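You operate a simulated robot arm through the tools that you are given. There is no shell and no other tool.

You run a simulated robot arm. Do the job below in one go: nothing can be reset, and whatever is moved stays where it is left.

TASK
Test the red spring plunger: 30 N or more, green tray by the vice; less, blue bin.
Fine: table in, lever to its stop, table out; hands clear of the ram; lever ends up. Set down upright: what you pick out.

Only the result counts: the job must be done as asked and must still hold three seconds after the hand-in. Knocking over, shifting, dropping, spilling or breaking anything else fails it.

THE ROBOT
A 6-joint arm with a two-finger gripper, fixed in place. Base frame: the origin is on the floor under the middle of its stand, x ahead of it, y to its left, z up; the work surface is at about z = 850. Lengths are in mm, angles in degrees, forces in N, time in s.
It reaches about 1572 mm from its shoulder. Its first joint turns from -166.0 to 166.0 degrees. Payload 2.45 kg.
The tool frame sits at the grasp point between the pads (the TCP): z along the fingers, y along the line on which they close. The tips reach 20 mm beyond it. The gripper opens to 140 mm; its body begins 168 mm behind the TCP.
Orientation is that of the tool frame in the base frame, as [roll, pitch, yaw] about the fixed x, y, z axes, in that order (R = Rz(yaw) Ry(pitch) Rx(roll)). With the fingers straight down and closing along the base's y, the tool's x points along the base's -x, its y along +y and its z along -z.

THE INTERFACE
- The arm moves only by the tool step_arm. Its argument "steps" is one flat list of numbers, 7 for each row, row after row: the shift along the tool's x, y, z in units of 20 mm (1.0 is 20 mm), then the turn, a rotation vector about the tool's x, y, z in units of 6 degrees (1.0 is 6 degrees), then the gripper command, from -1 (shut) to 1 (fully open), values between in proportion. In form: [tx, ty, tz, wx, wy, wz, grip, tx, ty, tz, wx, wy, wz, grip, ...]. A call has 1 to 20 rows; each row shifts and turns the commanded pose from where the row before left it, along the tool's axes as they then stand. A call with a number of a shift or a turn outside -1 to 1 is refused whole. A row lasts 0.2 s, in which the tool goes at most 50 mm and 8.6 degrees; a call with a longer step from one row to the next is refused whole, and so is a gripper value outside its range. A pose out of reach is approached as far as the arm can. The call stops where the force on the tool passes 70 N (or 10 N more than at its start, if that is more) or the arm is blocked; 0.2 s more then pass. The fingers move at their own pace (about 45 mm/s each) and stop on an object; they squeeze with about 26 N. The grip force told is the motor's: it shows also when the fingers shut on nothing. Time passes only in rows, and 0.2 s behind the last, so rows that do not move let the fingers close. It gives the time, the measured TCP pose, the force on the tool (base axes), the opening and the grip force at its end, in the units of the frame above (readings bear some noise), with the torque about the TCP (base axes, N m) and any sound that the robot's microphone picked up.
- Cameras (640 x 400 px; columns grow to the right, rows downward): "scene" is fixed at [225.2, 513.5, 1573.2]; the picture's right is [-0.41, -0.91, 0.00], its down [-0.48, 0.21, -0.85] and it looks along [0.78, -0.35, -0.53] (base axes); focal length 272 px, centre (320, 200). "wrist" rides on the gripper at [78, 11, -209] in the tool frame; the picture's right is [-0.14, 0.99, 0.00], its down [-0.92, -0.13, -0.37] and it looks along [-0.36, -0.05, 0.93] (tool axes); focal length 280 px, centre (320, 200). There is no depth. A picture from a camera that has moved, and an enlarged one, comes with that camera's place and axes in the base frame and with its lens. The place of the scene camera against the robot may be out by one fixed shift of up to 18 mm in any direction.
- capture(camera): a new picture of that camera. No time passes.
- zoom(camera, box): a new picture of the part [left, top, right, bottom] of that camera's present view, enlarged. No time passes.
- finish_job(): hands the job in; it is judged then, once.

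Places have to be worked out from the pictures, the camera data and where the tool is seen. Open the gripper and draw the arm clear of the work before you hand the job in, unless the task says otherwise.

The tools are called as a command line: name --argument value ..., lists and objects as JSON in quotes. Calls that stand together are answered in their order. step_arm: Moves the arm, as the interface text tells. Its arguments: {"type":"object","properties":{"steps":{"type":"array"}},"required":["steps"]} The other tools are called the same way: capture (camera) takes a picture; zoom (camera, box) takes an enlarged picture of a part of a camera's view; finish_job () hands the job in.

At the start:

```text
t: 0.0
tool_pos: [690.2, 37.9, 1387.5]
tcp_rot: [180.0, -0.1, 180.0]
contact_force: [-1.1, -0.5, -0.6]
moment: [0.01, 0.0, 0.0]
finger_gap: 140.2
grip_force: 0.0
```

scene: 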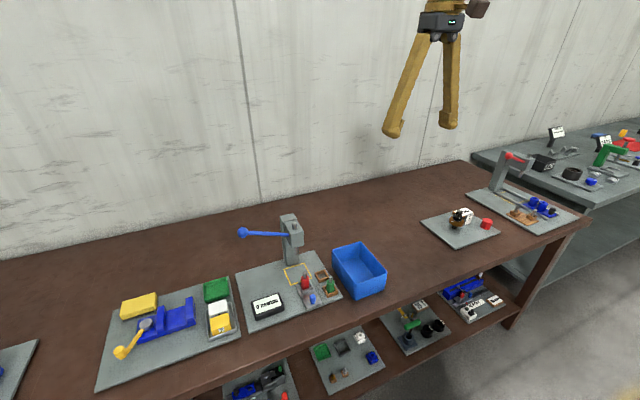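
wrist: 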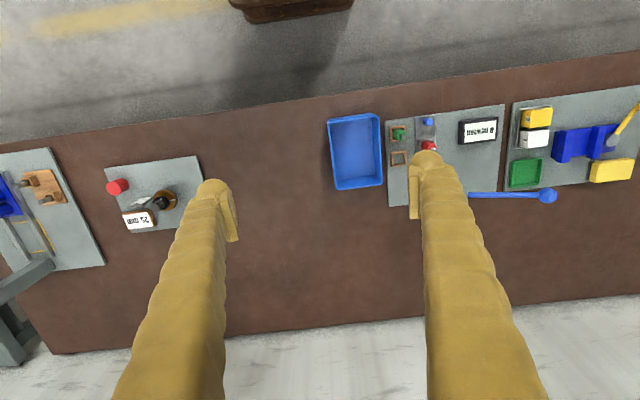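

I'll start by looking closely at the press, the display, the vice and the bin in both cameras before moving anything.

zoom --camera "scene" --box '[220, 200, 400, 330]'

zoom --camera "scene" --box '[90, 260, 270, 390]'

zoom --camera "wrist" --box '[320, 80, 640, 240]'

zoom --camera "scene" --box '[400, 140, 600, 270]'

```text
3.08 times, centred on (310, 265) of scene
camera zoom: at [225.2, 513.5, 1573.2], right [-0.41, -0.91, 0.0], down [-0.48, 0.21, -0.85], along [0.78, -0.35, -0.53], focal length 835 px, centre (351, 0)
```

zoom: 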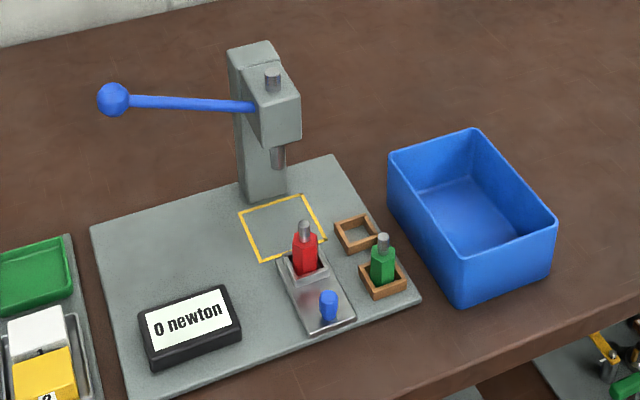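

```text
3.08 times, centred on (180, 325) of scene
camera zoom: at [225.2, 513.5, 1573.2], right [-0.41, -0.91, 0.0], down [-0.48, 0.21, -0.85], along [0.78, -0.35, -0.53], focal length 835 px, centre (751, -185)
```

zoom: 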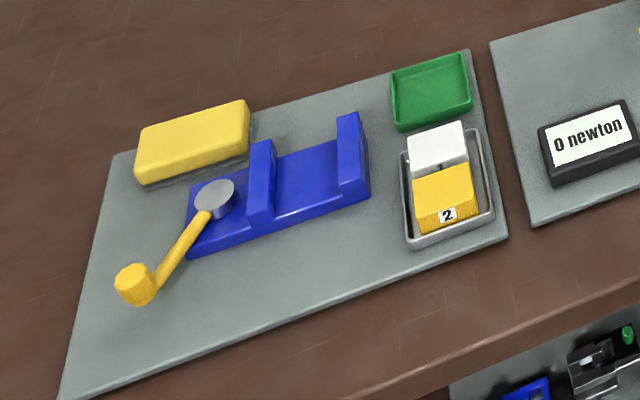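

```text
2.00 times, centred on (480, 160) of wrist
camera zoom: at [611.6, 47.1, 1596.7], right [0.14, 0.99, 0.0], down [0.92, -0.13, 0.37], along [0.36, -0.05, -0.93], focal length 561 px, centre (0, 280)
```

zoom: 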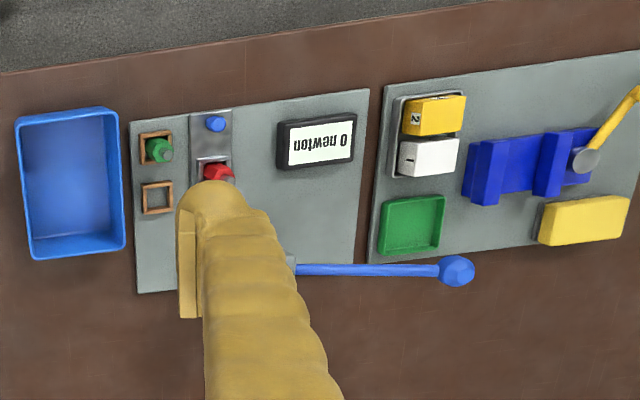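

```text
3.08 times, centred on (500, 205) of scene
camera zoom: at [225.2, 513.5, 1573.2], right [-0.41, -0.91, 0.0], down [-0.48, 0.21, -0.85], along [0.78, -0.35, -0.53], focal length 835 px, centre (-234, 185)
```

zoom: 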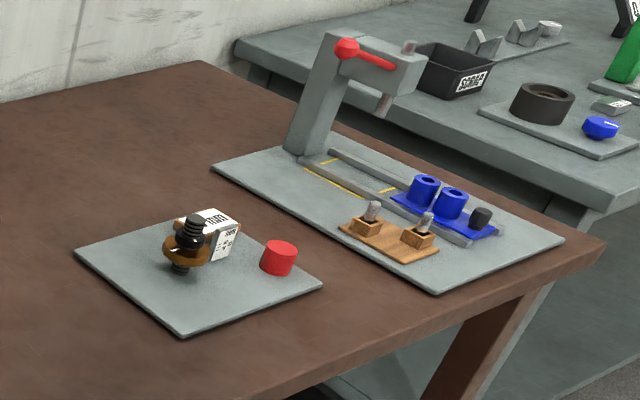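

The press sits at about x 705–945, y 200–505, with its lever ball near (865, 463, 1085). The slide knob is near (718, 297) and the red plunger near (772, 290). I'll move the hand high over the station for a better wrist view.

step_arm --steps '[0.23, 0.95, 0, 0, 0, 0, 1, 0.23, 0.95, 0, 0, 0, 0, 1, 0.23, 0.95, 0, 0, 0, 0, 1, 0.23, 0.95, 0, 0, 0, 0, 1, 0.23, 0.95, 0, 0, 0, 0, 1, 0.23, 0.95, 0, 0, 0, 0, 1, 0.23, 0.95, 0, 0, 0, 0, 1, 0.23, 0.95, 0, 0, 0, 0, 1, 0.23, 0.95, 0, 0, 0, 0, 1, 0.23, 0.95, 0, 0, 0, 0, 1, 0.23, 0.95, 0, 0, 0, 0, 1, 0.23, 0.95, 0, 0, 0, 0, 1, 0.23, 0.95, 0, 0, 0, 0, 1, 0.23, 0.95, 0, 0, 0, 0, 1, 0.23, 0.95, 0, 0, 0, 0, 1]'

capture --camera "wrist"

capture --camera "scene"

```text
t: 3.2
tool_pos: [621.1, 323.9, 1387.8]
tcp_rot: [180.0, 0.0, -180.0]
contact_force: [-0.4, 0.1, 0.1]
moment: [0.0, 0.02, -0.02]
finger_gap: 139.9
grip_force: 0.0
```

```text
taken
camera wrist: at [542.3, 332.4, 1596.8], right [0.14, 0.99, 0.0], down [0.92, -0.13, 0.37], along [0.36, -0.05, -0.93], focal length 280 px, centre (320, 200)
```

wrist: 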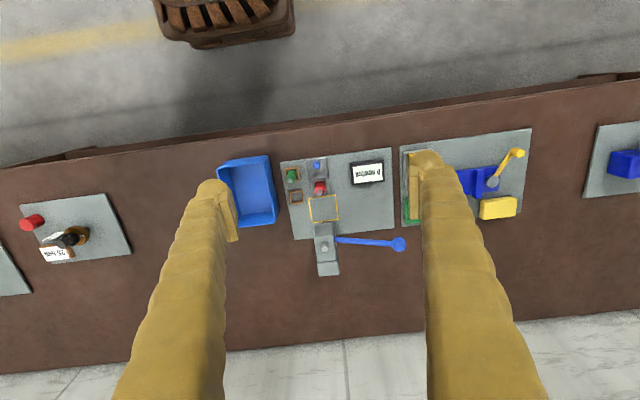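

```text
taken
```

scene: 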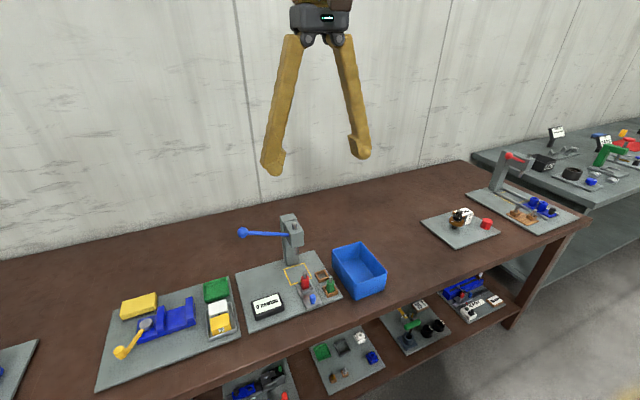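

zoom --camera "wrist" --box '[270, 140, 420, 290]'

zoom --camera "wrist" --box '[280, 145, 350, 215]'

zoom --camera "scene" --box '[270, 230, 350, 315]'

```text
2.67 times, centred on (345, 215) of wrist
camera zoom: at [542.3, 332.4, 1596.8], right [0.14, 0.99, 0.0], down [0.92, -0.13, 0.37], along [0.36, -0.05, -0.93], focal length 748 px, centre (253, 160)
```

zoom: 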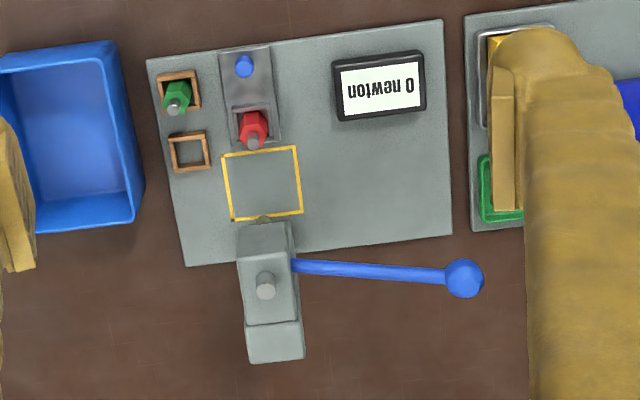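

```text
5.71 times, centred on (315, 180) of wrist
camera zoom: at [542.3, 332.4, 1596.8], right [0.14, 0.99, 0.0], down [0.92, -0.13, 0.37], along [0.36, -0.05, -0.93], focal length 1602 px, centre (349, 314)
```

zoom: 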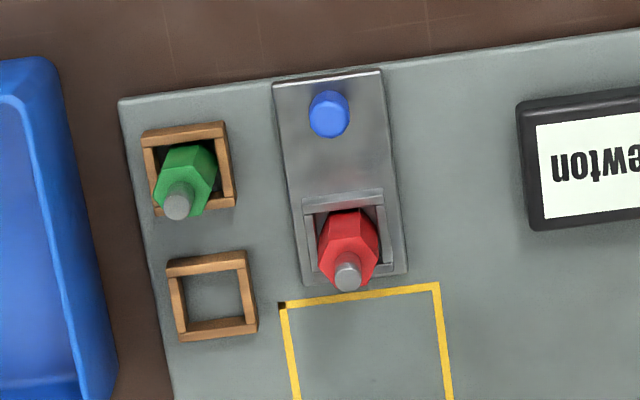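

```text
4.71 times, centred on (310, 272) of scene
camera zoom: at [225.2, 513.5, 1573.2], right [-0.41, -0.91, 0.0], down [-0.48, 0.21, -0.85], along [0.78, -0.35, -0.53], focal length 1278 px, centre (367, -141)
```

zoom: 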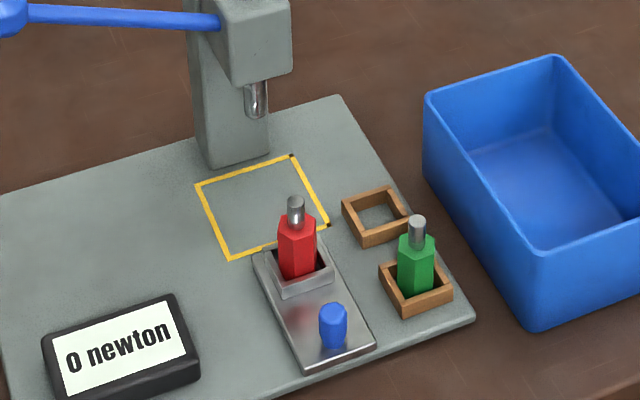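

The slide spans about x 709–809, y 272–323, with its knob at about (722, 298) and the red plunger at about (783, 298). The yellow target square is centred near (858, 298). I'll descend above the knob with the gripper partly closed, staying well above everything.

step_arm --steps '[-0.15, -0.065, 0.75, 0, 0, 0, -0.1, -0.15, -0.065, 0.75, 0, 0, 0, -0.1, -0.15, -0.065, 0.75, 0, 0, 0, -0.1, -0.15, -0.065, 0.75, 0, 0, 0, -0.1, -0.15, -0.065, 0.75, 0, 0, 0, -0.1, -0.15, -0.065, 0.75, 0, 0, 0, -0.1, -0.15, -0.065, 0.75, 0, 0, 0, -0.1, -0.15, -0.065, 0.75, 0, 0, 0, -0.1, -0.15, -0.065, 0.75, 0, 0, 0, -0.1, -0.15, -0.065, 0.75, 0, 0, 0, -0.1, -0.15, -0.065, 0.75, 0, 0, 0, -0.1, -0.15, -0.065, 0.75, 0, 0, 0, -0.1, -0.15, -0.065, 0.75, 0, 0, 0, -0.1, -0.15, -0.065, 0.75, 0, 0, 0, -0.1, 0, 0, 0, 0, -1, 0, -0.1, 0, 0, 0, 0, -1, 0, -0.1, 0, 0, 0, 0, -1, 0, -0.1, 0, 0, 0, 0, -1, 0, -0.1]'

capture --camera "wrist"

capture --camera "scene"

```text
t: 7.0
tool_pos: [663.7, 305.7, 1176.8]
tcp_rot: [180.0, 24.0, 180.0]
contact_force: [-0.1, 0.4, -1.0]
moment: [0.04, -0.01, 0.02]
finger_gap: 62.9
grip_force: 0.1
```

```text
taken
camera wrist: at [505.9, 314.3, 1336.9], right [0.12, 0.99, 0.06], down [0.69, -0.13, 0.71], along [0.71, -0.05, -0.7], focal length 280 px, centre (320, 200)
```

wrist: 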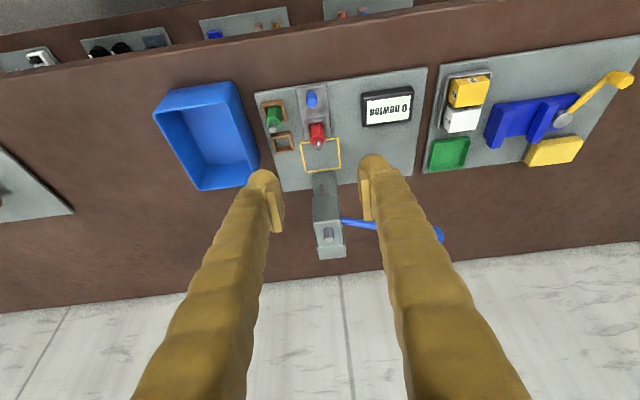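

```text
taken
```

scene: 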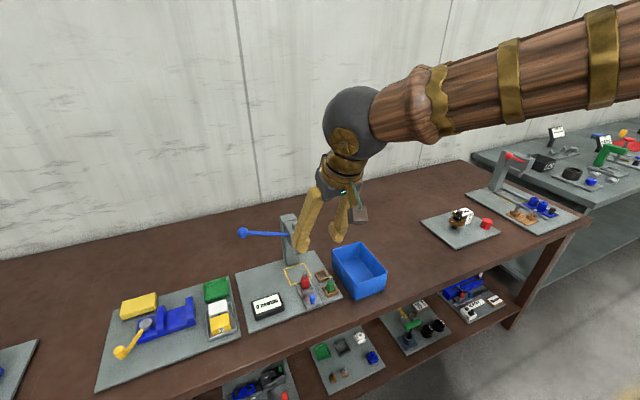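

The gripper is tilted 24° with its body leaning back from the press. I'll zoom in on the slide and press from here to refine heights.

zoom --camera "wrist" --box '[250, 70, 350, 170]'

zoom --camera "wrist" --box '[280, 150, 460, 270]'

```text
4.00 times, centred on (300, 120) of wrist
camera zoom: at [505.9, 314.3, 1336.9], right [0.12, 0.99, 0.06], down [0.69, -0.13, 0.71], along [0.71, -0.05, -0.7], focal length 1122 px, centre (400, 520)
```

zoom: 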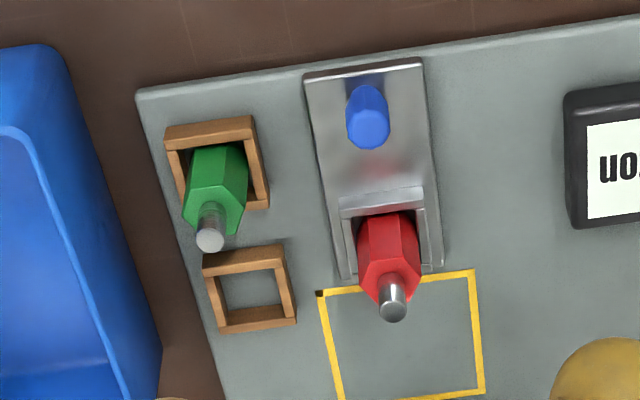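

```text
3.33 times, centred on (370, 210) of wrist
camera zoom: at [505.9, 314.3, 1336.9], right [0.12, 0.99, 0.06], down [0.69, -0.13, 0.71], along [0.71, -0.05, -0.7], focal length 935 px, centre (153, 167)
```

zoom: 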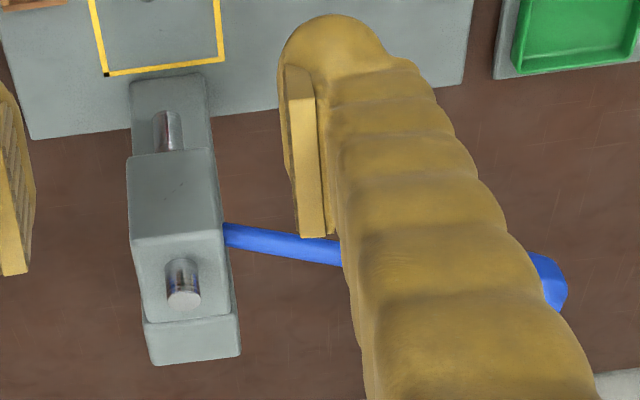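

The knob is at about (720, 298.5) with its top near z 900. The plunger axis is at about (783, 298) with its pin top near 937, and the ram tip is near 956. I'll move to just above the knob and check alignment.

step_arm --steps '[0.153, -0.03, 0.92, 0, 0, 0, -0.1, 0.153, -0.03, 0.92, 0, 0, 0, -0.1, 0.153, -0.03, 0.92, 0, 0, 0, -0.1, 0.153, -0.03, 0.92, 0, 0, 0, -0.1, 0.153, -0.03, 0.92, 0, 0, 0, -0.1, 0.153, -0.03, 0.92, 0, 0, 0, -0.1, 0.153, -0.03, 0.92, 0, 0, 0, -0.1, 0.153, -0.03, 0.92, 0, 0, 0, -0.1, 0.153, -0.03, 0.92, 0, 0, 0, -0.1, 0.153, -0.03, 0.92, 0, 0, 0, -0.1, 0.153, -0.03, 0.92, 0, 0, 0, -0.1, 0.153, -0.03, 0.92, 0, 0, 0, -0.1]'

capture --camera "wrist"

zoom --camera "scene" --box '[230, 200, 390, 320]'

```text
t: 9.6
tool_pos: [718.9, 297.0, 960.5]
tcp_rot: [-179.9, 24.1, -179.9]
contact_force: [-0.1, -0.7, 0.3]
moment: [0.01, -0.01, 0.01]
finger_gap: 63.0
grip_force: 0.0
```

```text
taken
camera wrist: at [562.3, 306.8, 1119.7], right [0.12, 0.99, 0.06], down [0.69, -0.13, 0.71], along [0.71, -0.05, -0.7], focal length 280 px, centre (320, 200)
```

wrist: 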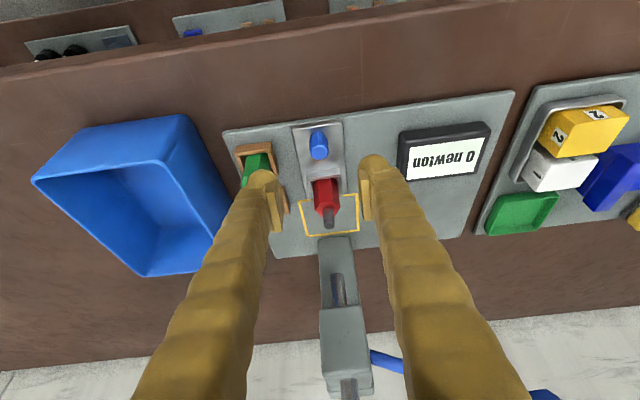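

```text
3.33 times, centred on (310, 260) of scene
camera zoom: at [225.2, 513.5, 1573.2], right [-0.41, -0.91, 0.0], down [-0.48, 0.21, -0.85], along [0.78, -0.35, -0.53], focal length 905 px, centre (353, 0)
```

zoom: 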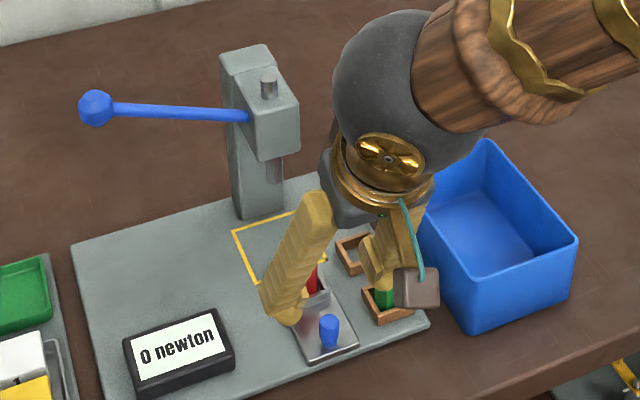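

Clearance to the green plunger on the right finger's side is tight, so I'll narrow the opening to about 34 mm first and re-check the alignment.

step_arm --steps '[0, 0.05, 0, 0, 0, 0, -0.514, 0, 0, 0, 0, 0, 0, -0.514, 0, 0, 0, 0, 0, 0, -0.514]'

zoom --camera "wrist" --box '[220, 100, 420, 250]'

zoom --camera "scene" --box '[270, 230, 350, 315]'

```text
t: 10.4
tool_pos: [719.5, 298.8, 960.7]
tcp_rot: [179.9, 24.0, 180.0]
contact_force: [-0.5, 0.1, 0.1]
moment: [-0.01, 0.03, 0.03]
finger_gap: 34.2
grip_force: 0.1
```

```text
2.67 times, centred on (320, 175) of wrist
camera zoom: at [562.1, 308.2, 1120.0], right [0.13, 0.99, 0.06], down [0.69, -0.13, 0.71], along [0.71, -0.05, -0.7], focal length 748 px, centre (320, 267)
```

zoom: 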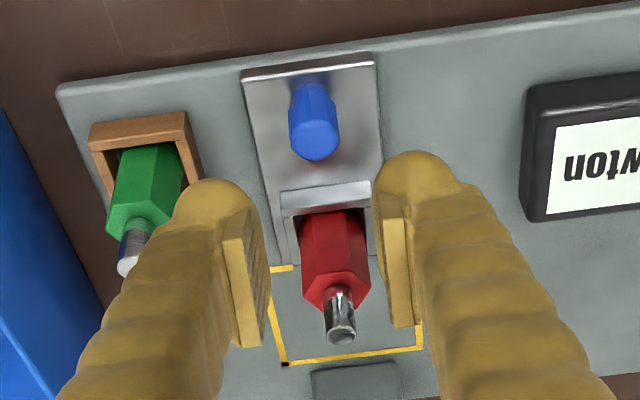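

```text
4.71 times, centred on (310, 272) of scene
camera zoom: at [225.2, 513.5, 1573.2], right [-0.41, -0.91, 0.0], down [-0.48, 0.21, -0.85], along [0.78, -0.35, -0.53], focal length 1278 px, centre (367, -141)
```

zoom: 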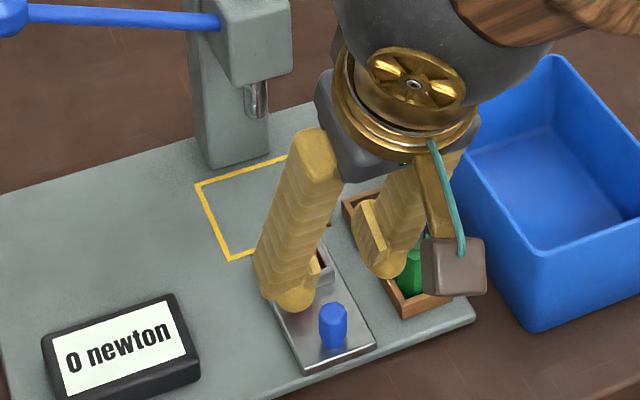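

The fingers straddle the knob line evenly. I'll go straight down to z≈900 around the knob, then close on it.

step_arm --steps '[0.2, 0, 0.458, 0, 0, 0, -0.514, 0.2, 0, 0.458, 0, 0, 0, -0.514, 0.2, 0, 0.458, 0, 0, 0, -0.514, 0.2, 0, 0.458, 0, 0, 0, -0.514, 0.2, 0, 0.458, 0, 0, 0, -0.514, 0.2, 0, 0.458, 0, 0, 0, -0.514, 0, 0, 0, 0, 0, 0, -0.514]'

zoom --camera "wrist" --box '[220, 100, 420, 250]'

zoom --camera "scene" --box '[270, 230, 350, 315]'

```text
t: 12.0
tool_pos: [717.9, 298.7, 901.5]
tcp_rot: [-180.0, 24.0, -179.9]
contact_force: [-0.9, 0.2, 0.1]
moment: [0.03, -0.04, 0.06]
finger_gap: 34.0
grip_force: 0.0
```

```text
2.67 times, centred on (320, 175) of wrist
camera zoom: at [561.8, 307.4, 1060.4], right [0.13, 0.99, 0.06], down [0.69, -0.13, 0.71], along [0.71, -0.05, -0.7], focal length 748 px, centre (320, 267)
```

zoom: 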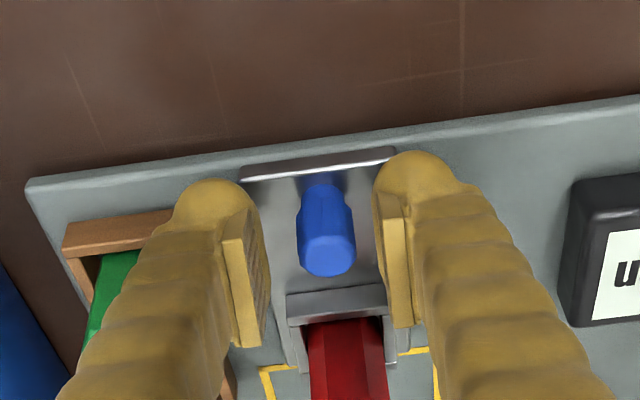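

```text
4.71 times, centred on (310, 272) of scene
camera zoom: at [225.2, 513.5, 1573.2], right [-0.41, -0.91, 0.0], down [-0.48, 0.21, -0.85], along [0.78, -0.35, -0.53], focal length 1278 px, centre (367, -141)
```

zoom: 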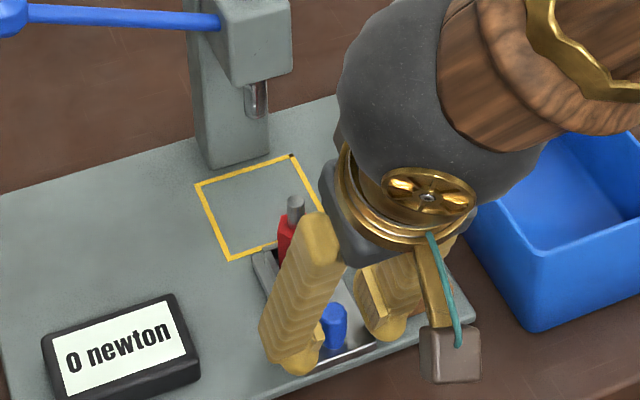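

The knob is between the pads and both fingers are clear of the green part. I'll close on the knob.

step_arm --steps '[0, 0, 0, 0, 0, 0, -1, 0, 0, 0, 0, 0, 0, -1, 0, 0, 0, 0, 0, 0, -1, 0, 0, 0, 0, 0, 0, -1]'

zoom --camera "wrist" --box '[220, 100, 420, 250]'

```text
t: 13.0
tool_pos: [719.1, 299.1, 900.9]
tcp_rot: [180.0, 24.0, 180.0]
contact_force: [-0.7, 25.9, -0.2]
moment: [0.23, 0.03, 0.12]
finger_gap: 17.1
grip_force: 26.4
```

```text
2.67 times, centred on (320, 175) of wrist
camera zoom: at [561.9, 307.9, 1060.5], right [0.12, 0.99, 0.06], down [0.69, -0.13, 0.71], along [0.71, -0.05, -0.7], focal length 748 px, centre (320, 267)
```

zoom: 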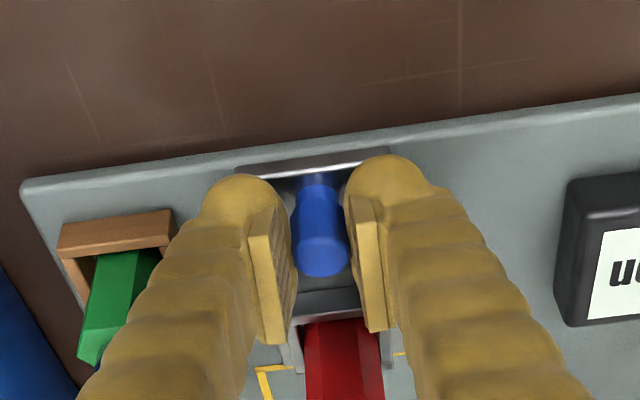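

The knob is gripped (gap 17.1 mm), but there is a 26 N side load in y, so I'm slightly off-centre. I'll shift about 2 mm toward -y to balance.

step_arm --steps '[0, -0.1, 0, 0, 0, 0, -1, 0, 0, 0, 0, 0, 0, -1]'

```text
t: 13.6
tool_pos: [719.6, 296.7, 900.8]
tcp_rot: [180.0, 23.9, -179.9]
contact_force: [-1.4, 29.8, 0.1]
moment: [0.26, 0.05, 0.09]
finger_gap: 16.7
grip_force: 26.2
```

The side load rose, so the correction goes the other way. I'll shift toward +y in small steps.

step_arm --steps '[0, 0.1, 0, 0, 0, 0, -1, 0, 0.1, 0, 0, 0, 0, -1, 0, 0, 0, 0, 0, 0, -1]'

zoom --camera "wrist" --box '[260, 120, 380, 210]'

```text
t: 14.4
tool_pos: [719.0, 296.7, 900.6]
tcp_rot: [-179.9, 23.9, 179.9]
contact_force: [-0.1, -51.1, 26.1]
moment: [-0.67, -0.12, -0.21]
finger_gap: 17.3
grip_force: 25.5
```

```text
4.44 times, centred on (320, 165) of wrist
camera zoom: at [562.7, 307.2, 1059.6], right [0.13, 0.99, 0.05], down [0.69, -0.13, 0.71], along [0.71, -0.05, -0.7], focal length 1246 px, centre (320, 356)
```

zoom: 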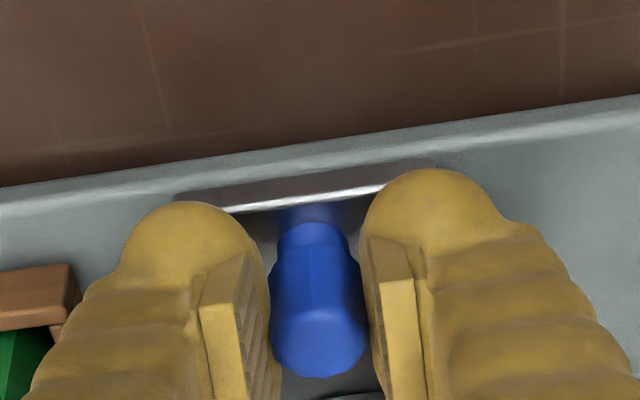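

The knob holds the tool at y≈296.7, and the balance point sits about 2.5 mm back. I'll relax the side load.

step_arm --steps '[0, -0.12, 0, 0, 0, 0, -1, 0, 0, 0, 0, 0, 0, -1]'

```text
t: 15.0
tool_pos: [719.5, 298.0, 900.0]
tcp_rot: [-180.0, 23.9, 180.0]
contact_force: [0.3, -38.4, 4.0]
moment: [-0.36, -0.04, -0.13]
finger_gap: 17.2
grip_force: 25.8
```

step_arm --steps '[0, -0.05, 0, 0, 0, 0, -1, 0, 0, 0, 0, 0, 0, -1]'

```text
t: 15.6
tool_pos: [719.6, 296.8, 900.5]
tcp_rot: [180.0, 23.9, -179.8]
contact_force: [-2.5, -7.6, 0.1]
moment: [-0.06, 0.15, 0.01]
finger_gap: 16.9
grip_force: 25.7
```

The side load is now about -8 N, which is fine. I'll slide the table in along +x, first 48 mm.

step_arm --steps '[-0.365, 0, 0.163, 0, 0, 0, -1, -0.365, 0, 0.163, 0, 0, 0, -1, -0.365, 0, 0.163, 0, 0, 0, -1, -0.365, 0, 0.163, 0, 0, 0, -1, -0.365, 0, 0.163, 0, 0, 0, -1, -0.365, 0, 0.163, 0, 0, 0, -1]'

capture --camera "wrist"

zoom --camera "scene" --box '[230, 200, 390, 320]'

```text
t: 17.0
tool_pos: [768.5, 297.6, 899.0]
tcp_rot: [-179.9, 23.9, 180.0]
contact_force: [-0.5, -12.4, -0.1]
moment: [-0.09, -0.04, -0.07]
finger_gap: 17.1
grip_force: 26.0
```

```text
taken
camera wrist: at [611.2, 306.8, 1059.5], right [0.13, 0.99, 0.06], down [0.69, -0.13, 0.71], along [0.71, -0.05, -0.7], focal length 280 px, centre (320, 200)
```

wrist: 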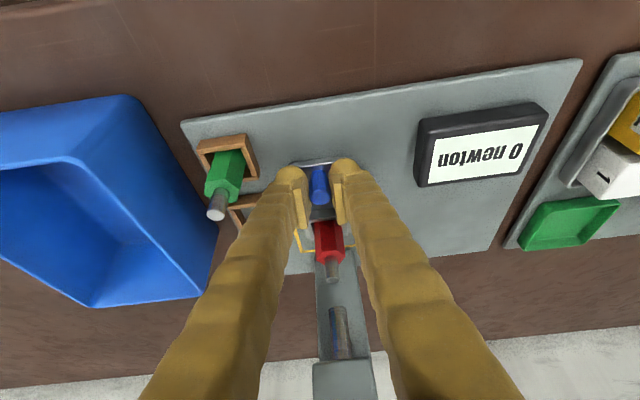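

```text
3.33 times, centred on (310, 260) of scene
camera zoom: at [225.2, 513.5, 1573.2], right [-0.41, -0.91, 0.0], down [-0.48, 0.21, -0.85], along [0.78, -0.35, -0.53], focal length 905 px, centre (353, 0)
```

zoom: 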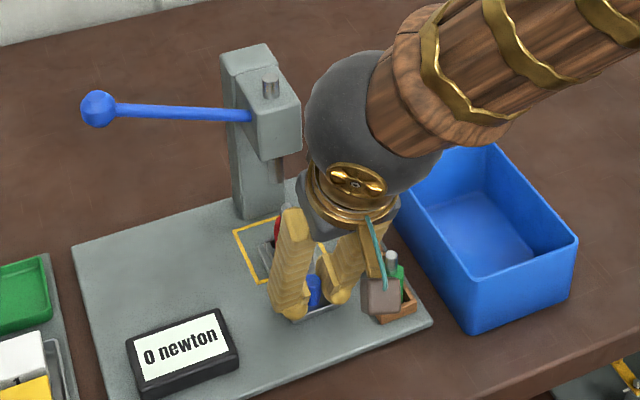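

The table moves freely with the plunger upright. I'll continue in finer steps towards the in-stop.

step_arm --steps '[-0.183, 0, 0.081, 0, 0, 0, -1, -0.183, 0, 0.081, 0, 0, 0, -1, -0.183, 0, 0.081, 0, 0, 0, -1, -0.183, 0, 0.081, 0, 0, 0, -1, -0.183, 0, 0.081, 0, 0, 0, -1, -0.137, 0, 0.061, 0, 0, 0, -1]'

capture --camera "wrist"

zoom --camera "scene" --box '[270, 210, 350, 300]'

```text
t: 18.4
tool_pos: [792.4, 296.7, 900.5]
tcp_rot: [180.0, 24.0, -179.9]
contact_force: [0.7, 17.4, -0.2]
moment: [0.13, 0.01, 0.08]
finger_gap: 16.9
grip_force: 25.8
```

```text
taken
camera wrist: at [633.9, 306.8, 1059.6], right [0.12, 0.99, 0.06], down [0.69, -0.13, 0.71], along [0.71, -0.05, -0.7], focal length 280 px, centre (320, 200)
```

wrist: 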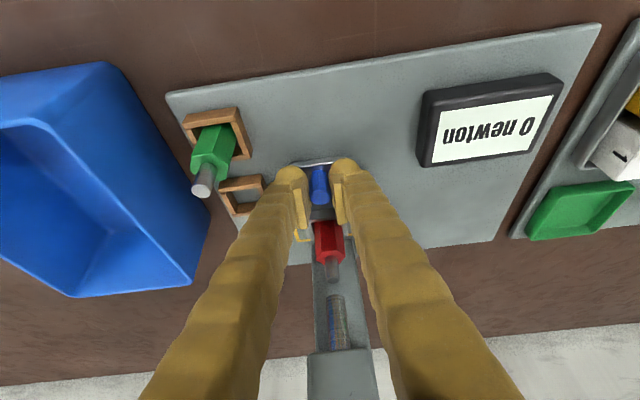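

```text
4.44 times, centred on (310, 255) of scene
camera zoom: at [225.2, 513.5, 1573.2], right [-0.41, -0.91, 0.0], down [-0.48, 0.21, -0.85], along [0.78, -0.35, -0.53], focal length 1207 px, centre (364, -44)
```

zoom: 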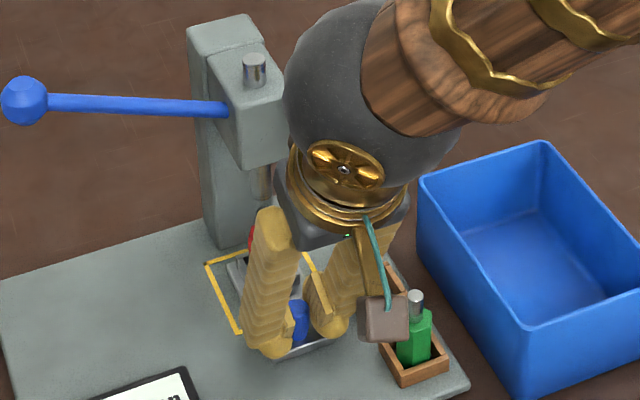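

No end-stop felt yet after about 73 mm of travel. I'll continue in 2 mm steps, watching the x force.

step_arm --steps '[-0.091, 0, 0.041, 0, 0, 0, -1, -0.091, 0, 0.041, 0, 0, 0, -1, 0, 0, 0, 0, 0, 0, -1]'

zoom --camera "wrist" --box '[270, 150, 390, 380]'

```text
t: 19.2
tool_pos: [795.3, 297.7, 899.8]
tcp_rot: [-180.0, 24.0, -180.0]
contact_force: [-21.6, 15.9, 0.4]
moment: [0.14, 0.27, 0.13]
finger_gap: 17.1
grip_force: 26.1
```

```text
1.74 times, centred on (330, 265) of wrist
camera zoom: at [637.6, 307.0, 1060.1], right [0.13, 0.99, 0.06], down [0.69, -0.13, 0.71], along [0.71, -0.05, -0.7], focal length 488 px, centre (303, 87)
```

zoom: 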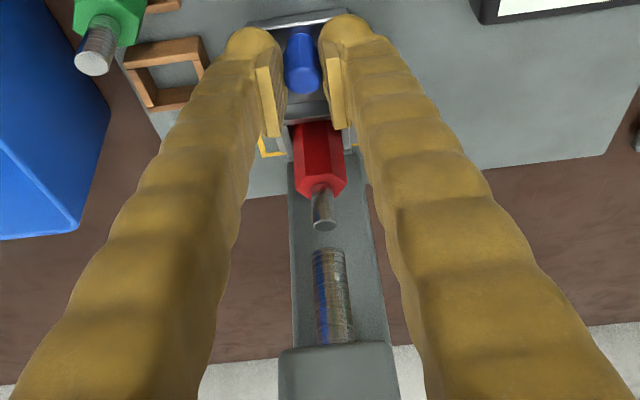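

The x force jumped to -22 N after 76 mm, matching my expected position, so this is the stop. I'll press 1 mm more to confirm.

step_arm --steps '[-0.05, 0, 0.022, 0, 0, 0, -1, 0, 0, 0, 0, 0, 0, -1]'

```text
t: 19.8
tool_pos: [796.2, 297.3, 901.4]
tcp_rot: [179.9, 24.0, -179.9]
contact_force: [-25.0, 15.6, 2.3]
moment: [0.15, 0.3, 0.08]
finger_gap: 16.8
grip_force: 26.0
```

The table is in. I'll open slightly, then retreat along the finger axis, back and up away from the ram.

step_arm --steps '[0, 0, 0, 0, 0, 0, -0.5, 0, 0, 0, 0, 0, 0, -0.5, 0, 0, 0, 0, 0, 0, -0.5, 0, 0, -0.5, 0, 0, 0, -0.5, 0, 0, -0.8, 0, 0, 0, -0.5, 0, 0, -1, 0, 0, 0, -0.5, 0, 0, -1, 0, 0, 0, -0.5, 0, 0, -1, 0, 0, 0, -0.5, 0, 0, -1, 0, 0, 0, -0.5, 0, 0, -1, 0, 0, 0, -0.5, 0, 0, -1, 0, 0, 0, -0.5, 0, 0, -1, 0, 0, 0, -0.5]'

capture --camera "wrist"

zoom --camera "scene" --box '[230, 200, 390, 320]'

```text
t: 22.4
tool_pos: [725.8, 298.2, 1050.0]
tcp_rot: [180.0, 24.0, -180.0]
contact_force: [0.4, -0.4, -0.7]
moment: [0.0, 0.0, 0.01]
finger_gap: 35.0
grip_force: 0.0
```

```text
taken
camera wrist: at [569.6, 306.6, 1210.4], right [0.12, 0.99, 0.06], down [0.69, -0.13, 0.71], along [0.71, -0.05, -0.7], focal length 280 px, centre (320, 200)
```

wrist: 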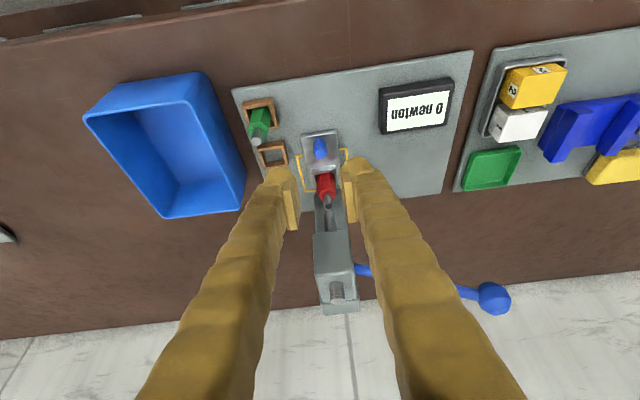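

```text
3.33 times, centred on (310, 260) of scene
camera zoom: at [225.2, 513.5, 1573.2], right [-0.41, -0.91, 0.0], down [-0.48, 0.21, -0.85], along [0.78, -0.35, -0.53], focal length 905 px, centre (353, 0)
```

zoom: 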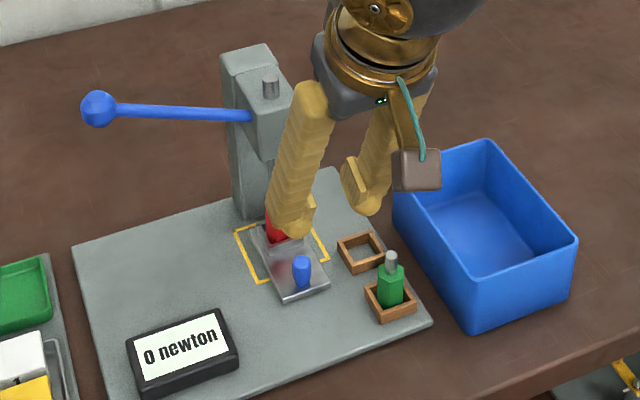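

The table is in with the plunger under the ram, still showing "0 newton". By triangulation the lever ball is at about (860.5, 452.5, 1092), about 30 mm in diameter, swinging about an x-axis pivot in the head. I'll rise, untilt, and turn the hand 90° so the fingers close along base x around the ball.

step_arm --steps '[0, 0, -1, 0, 1, 0, -0.5, 0, 0, -1, 0, 1, 0, -0.5, 0, 0, -1, 0, 1, 0, -0.5, 0, 0, -1, 0, 1, 0, -0.5, 0, 0, -1, 0, 0, 1, -0.2, 0, 0, -1, 0, 0, 1, -0.1, 0, 0, -1, 0, 0, 1, 0, 0, 0, -1, 0, 0, 1, 0, 0, 0, -1, 0, 0, 1, 0, 0, 0, -1, 0, 0, 1, 0, 0, 0, -1, 0, 0, 1, 0, 0, 0, -1, 0, 0, 1, 0, 0, 0, 0, 0, 0, 1, 0, 0, 0, 0, 0, 0, 1, 0, 0, 0, 0, 0, 0, 1, 0, 0, 0, 0, 0, 0, 1, 0, 0, 0, 0, 0, 0, 1, 0, 0, 0, 0, 0, 0, 1, 0, 0, 0, 0, 0, 0, 1, 0]'

capture --camera "wrist"

capture --camera "scene"

```text
t: 26.4
tool_pos: [706.0, 297.3, 1288.0]
tcp_rot: [-180.0, -0.1, 89.9]
contact_force: [-0.2, -0.1, -0.9]
moment: [0.01, 0.03, 0.0]
finger_gap: 70.0
grip_force: 0.0
```

```text
taken
camera wrist: at [717.2, 374.1, 1497.7], right [0.99, -0.14, 0.0], down [-0.13, -0.92, 0.37], along [-0.05, -0.36, -0.93], focal length 280 px, centre (320, 200)
```

wrist: 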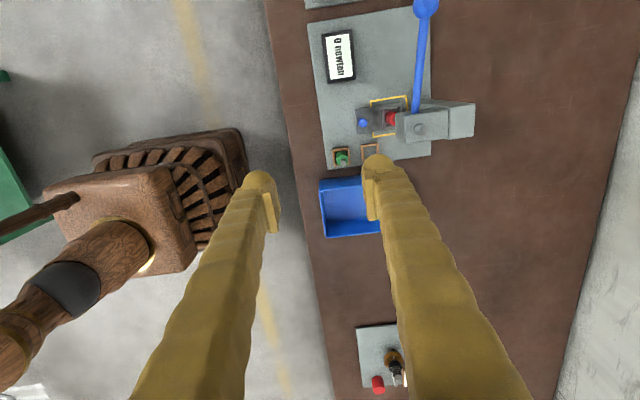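

```text
taken
```

scene: 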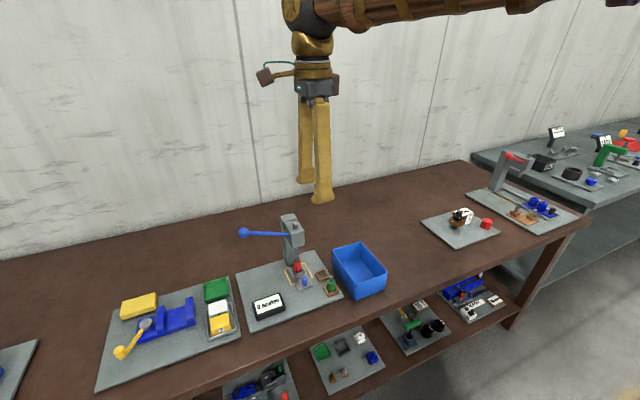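

The hand is turned: tool x is now base +y and tool y is base +x. I'll move above the ball at z≈1180.

step_arm --steps '[0.776, 0.7725, 0.3, 0, 0, 0, 0, 0.776, 0.7725, 0.3, 0, 0, 0, 0, 0.776, 0.7725, 0.3, 0, 0, 0, 0, 0.776, 0.7725, 0.3, 0, 0, 0, 0, 0.776, 0.7725, 0.3, 0, 0, 0, 0, 0.776, 0.7725, 0.3, 0, 0, 0, 0, 0.776, 0.7725, 0.3, 0, 0, 0, 0, 0.776, 0.7725, 0.5, 0, 0, 0, 0, 0.776, 0.7725, 0.8, 0, 0, 0, 0, 0.776, 0.7725, 0.8, 0, 0, 0, 0, 0, 0, 0.5, 0, 0, 0, 0]'

capture --camera "wrist"

zoom --camera "scene" --box '[200, 140, 360, 300]'

```text
t: 28.8
tool_pos: [859.2, 453.1, 1194.2]
tcp_rot: [-180.0, -0.1, 89.9]
contact_force: [0.0, -0.4, 0.1]
moment: [-0.03, -0.02, 0.02]
finger_gap: 69.9
grip_force: 0.1
```

```text
taken
camera wrist: at [869.4, 528.9, 1404.4], right [0.99, -0.14, 0.0], down [-0.13, -0.92, 0.37], along [-0.05, -0.37, -0.93], focal length 280 px, centre (320, 200)
```

wrist: 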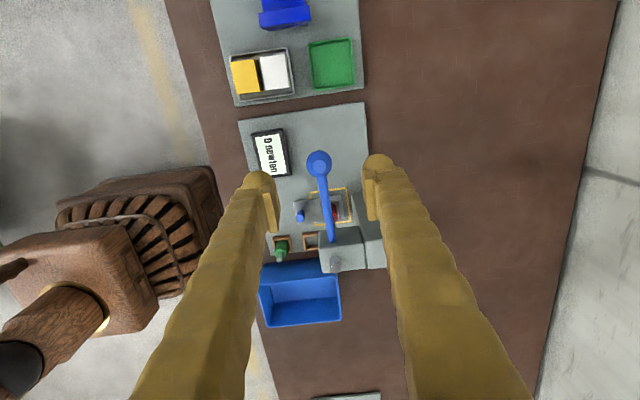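

```text
2.50 times, centred on (280, 220) of scene
camera zoom: at [225.2, 513.5, 1573.2], right [-0.41, -0.91, 0.0], down [-0.48, 0.21, -0.85], along [0.78, -0.35, -0.53], focal length 679 px, centre (420, 150)
```

zoom: 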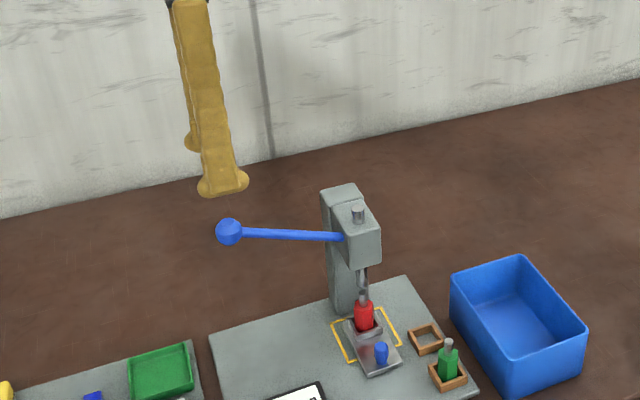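

The ball in the wrist view lands at about (857.5, 452, 1092), centred between the fingers, and the display is also in view. I'll descend around the ball.

step_arm --steps '[0, -0.03, 0.85, 0, 0, 0, 0, 0, -0.03, 0.85, 0, 0, 0, 0, 0, 0, 0.85, 0, 0, 0, 0, 0, 0, 0.85, 0, 0, 0, 0, 0, 0, 0.85, 0, 0, 0, 0, 0, 0, 0.85, 0, 0, 0, 0, 0, 0, 0, 0, 0, 0, 0]'

capture --camera "wrist"

zoom --camera "scene" --box '[200, 180, 360, 300]'

```text
t: 30.4
tool_pos: [858.5, 453.0, 1092.8]
tcp_rot: [-180.0, 0.0, 90.0]
contact_force: [1.1, -0.6, -0.3]
moment: [0.01, -0.01, 0.0]
finger_gap: 70.1
grip_force: 0.0
```

```text
taken
camera wrist: at [868.5, 529.1, 1301.6], right [0.99, -0.14, 0.0], down [-0.13, -0.92, 0.37], along [-0.05, -0.37, -0.93], focal length 280 px, centre (320, 200)
```

wrist: 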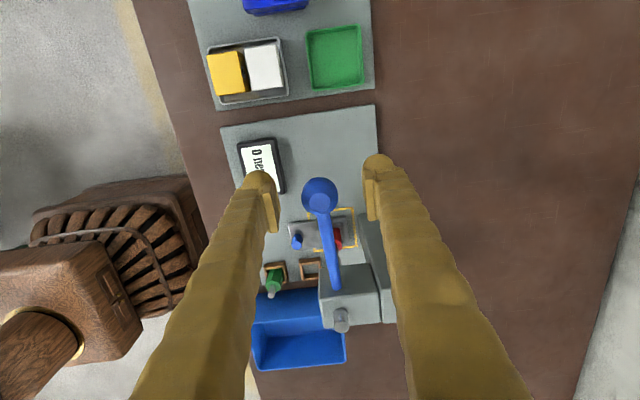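

```text
3.33 times, centred on (280, 240) of scene
camera zoom: at [225.2, 513.5, 1573.2], right [-0.41, -0.91, 0.0], down [-0.48, 0.21, -0.85], along [0.78, -0.35, -0.53], focal length 905 px, centre (453, 67)
```

zoom: 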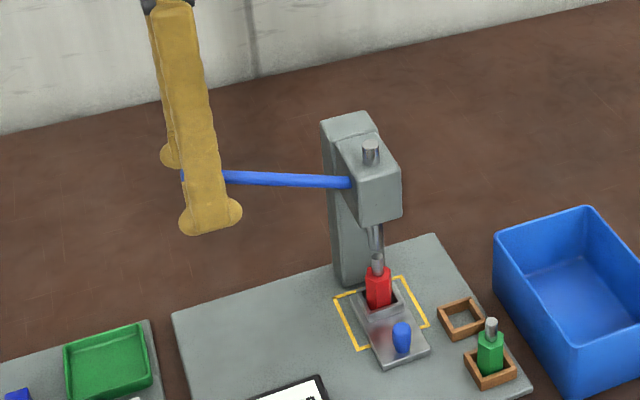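

The ball is centred between the pads at TCP height. I'll close on it.

step_arm --steps '[0, 0, 0, 0, 0, 0, -1, 0, 0, 0, 0, 0, 0, -1, 0, 0, 0, 0, 0, 0, -1, 0, 0, 0, 0, 0, 0, -1, 0, 0, 0, 0, 0, 0, -1]'

capture --camera "wrist"

```text
t: 31.6
tool_pos: [857.3, 452.3, 1092.8]
tcp_rot: [-180.0, -0.1, 90.0]
contact_force: [-6.7, -1.0, -0.8]
moment: [0.01, 0.01, 0.01]
finger_gap: 24.9
grip_force: 26.2
```

```text
taken
camera wrist: at [868.4, 529.1, 1301.7], right [0.99, -0.14, 0.0], down [-0.13, -0.92, 0.37], along [-0.05, -0.37, -0.93], focal length 280 px, centre (320, 200)
```

wrist: 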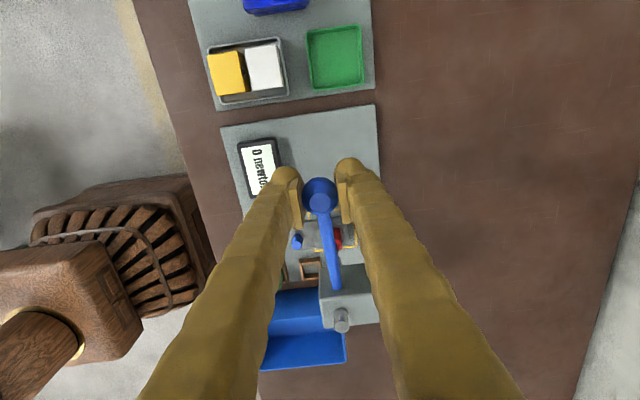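

The ball is gripped with balanced forces (gap 24.9 mm). I'll start swinging the lever down along its arc in small steps, reading forces.

step_arm --steps '[0.15, 0, 0.37, 0, 0, 0, -1, 0.12, 0, 0.37, 0, 0, 0, -1, 0.09, 0, 0.37, 0, 0, 0, -1, 0.07, 0, 0.37, 0, 0, 0, -1]'

zoom --camera "scene" --box '[200, 180, 360, 320]'

```text
t: 32.6
tool_pos: [860.7, 461.2, 1063.6]
tcp_rot: [180.0, 0.1, 90.0]
contact_force: [-26.6, -4.1, 4.7]
moment: [-0.61, 0.1, -0.04]
finger_gap: 24.8
grip_force: 25.8
```

```text
2.86 times, centred on (280, 250) of scene
camera zoom: at [225.2, 513.5, 1573.2], right [-0.41, -0.91, 0.0], down [-0.48, 0.21, -0.85], along [0.78, -0.35, -0.53], focal length 776 px, centre (434, 57)
```

zoom: 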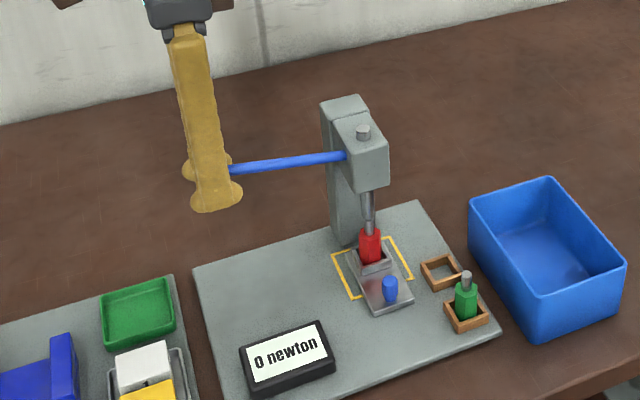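

The lever moves easily, and the ram has come down close to the pin with the display at 0. I'll continue the arc with a slight x correction.

step_arm --steps '[0.06, -0.04, 0.35, 0, 0, 0, -1, 0.03, 0, 0.35, 0, 0, 0, -1, 0.01, 0, 0.35, 0, 0, 0, -1, -0.01, 0, 0.35, 0, 0, 0, -1]'

zoom --camera "scene" --box '[200, 180, 360, 320]'

capture --camera "wrist"

```text
t: 33.6
tool_pos: [860.0, 464.4, 1035.6]
tcp_rot: [179.8, -0.1, 89.9]
contact_force: [-12.4, 9.9, 7.2]
moment: [-0.67, -0.09, -0.02]
finger_gap: 24.8
grip_force: 25.9
```

```text
2.86 times, centred on (280, 250) of scene
camera zoom: at [225.2, 513.5, 1573.2], right [-0.41, -0.91, 0.0], down [-0.48, 0.21, -0.85], along [0.78, -0.35, -0.53], focal length 776 px, centre (434, 57)
```

zoom: 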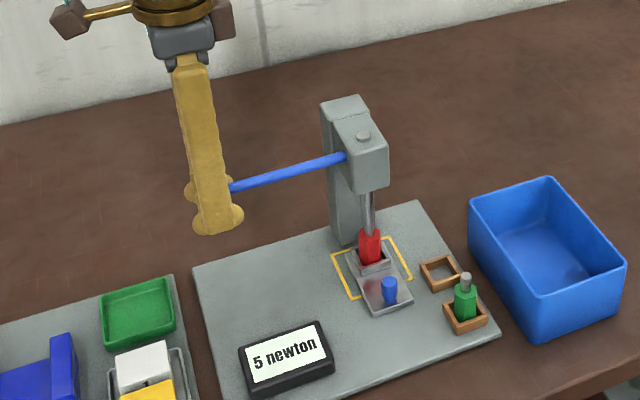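

```text
taken
camera wrist: at [869.3, 540.5, 1244.6], right [0.99, -0.14, 0.0], down [-0.13, -0.92, 0.37], along [-0.05, -0.36, -0.93], focal length 280 px, centre (320, 200)
```

wrist: 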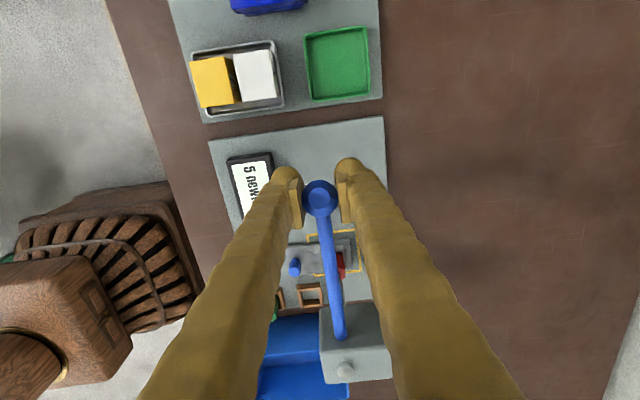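

The display now reads 5 N, so the ram is compressing the plunger. I'll continue down in smaller steps, reading the display.

step_arm --steps '[0.01, 0, 0.3, 0, 0, 0, -1, 0, 0, 0.3, 0, 0, 0, -1, -0.01, 0, 0.3, 0, 0, 0, -1]'

zoom --camera "scene" --box '[200, 180, 360, 320]'

```text
t: 34.4
tool_pos: [859.7, 461.1, 1015.7]
tcp_rot: [-180.0, 0.0, 90.1]
contact_force: [-8.6, 2.4, 7.5]
moment: [-0.55, -0.07, 0.01]
finger_gap: 24.8
grip_force: 26.0
```

```text
2.86 times, centred on (280, 250) of scene
camera zoom: at [225.2, 513.5, 1573.2], right [-0.41, -0.91, 0.0], down [-0.48, 0.21, -0.85], along [0.78, -0.35, -0.53], focal length 776 px, centre (434, 57)
```

zoom: 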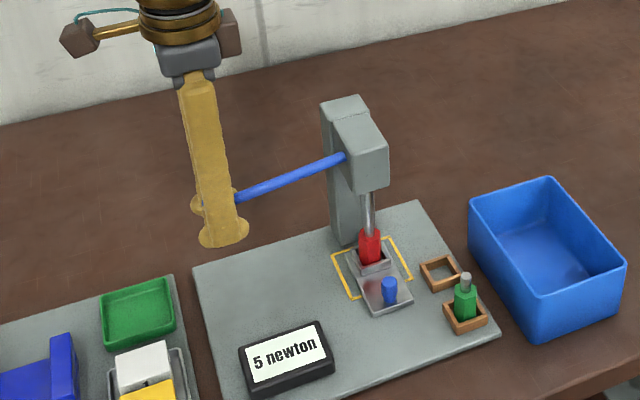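

Still 5 N at z≈1016, and force on the tool is small so the stop isn't reached. I'll continue down the arc.

step_arm --steps '[-0.03, 0, 0.3, 0, 0, 0, -1, -0.05, 0, 0.3, 0, 0, 0, -1, -0.06, 0, 0.3, 0, 0, 0, -1]'

zoom --camera "scene" --box '[200, 180, 360, 320]'

zoom --camera "scene" --box '[280, 200, 320, 300]'

```text
t: 35.2
tool_pos: [859.6, 459.5, 998.1]
tcp_rot: [-179.9, 0.1, 90.0]
contact_force: [-18.1, -15.4, 12.5]
moment: [-0.23, -0.11, 0.05]
finger_gap: 24.9
grip_force: 25.7
```

```text
2.86 times, centred on (280, 250) of scene
camera zoom: at [225.2, 513.5, 1573.2], right [-0.41, -0.91, 0.0], down [-0.48, 0.21, -0.85], along [0.78, -0.35, -0.53], focal length 776 px, centre (434, 57)
```

zoom: 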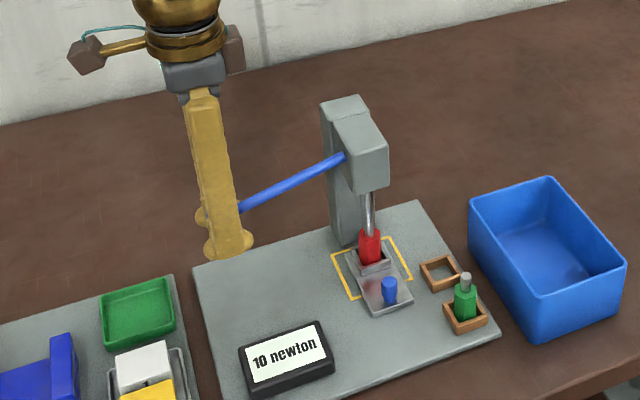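

```text
4.00 times, centred on (300, 250) of scene
camera zoom: at [225.2, 513.5, 1573.2], right [-0.41, -0.91, 0.0], down [-0.48, 0.21, -0.85], along [0.78, -0.35, -0.53], focal length 1086 px, centre (400, 0)
```

zoom: 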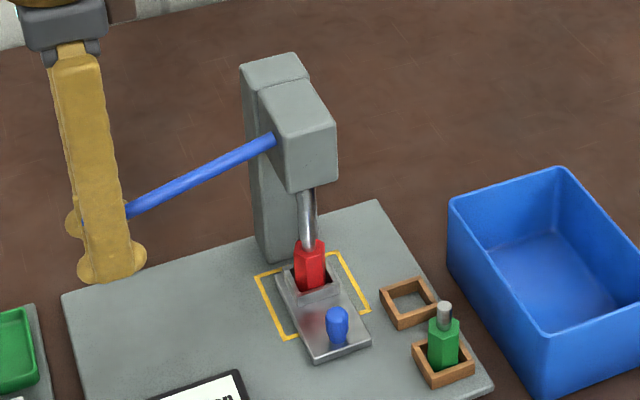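

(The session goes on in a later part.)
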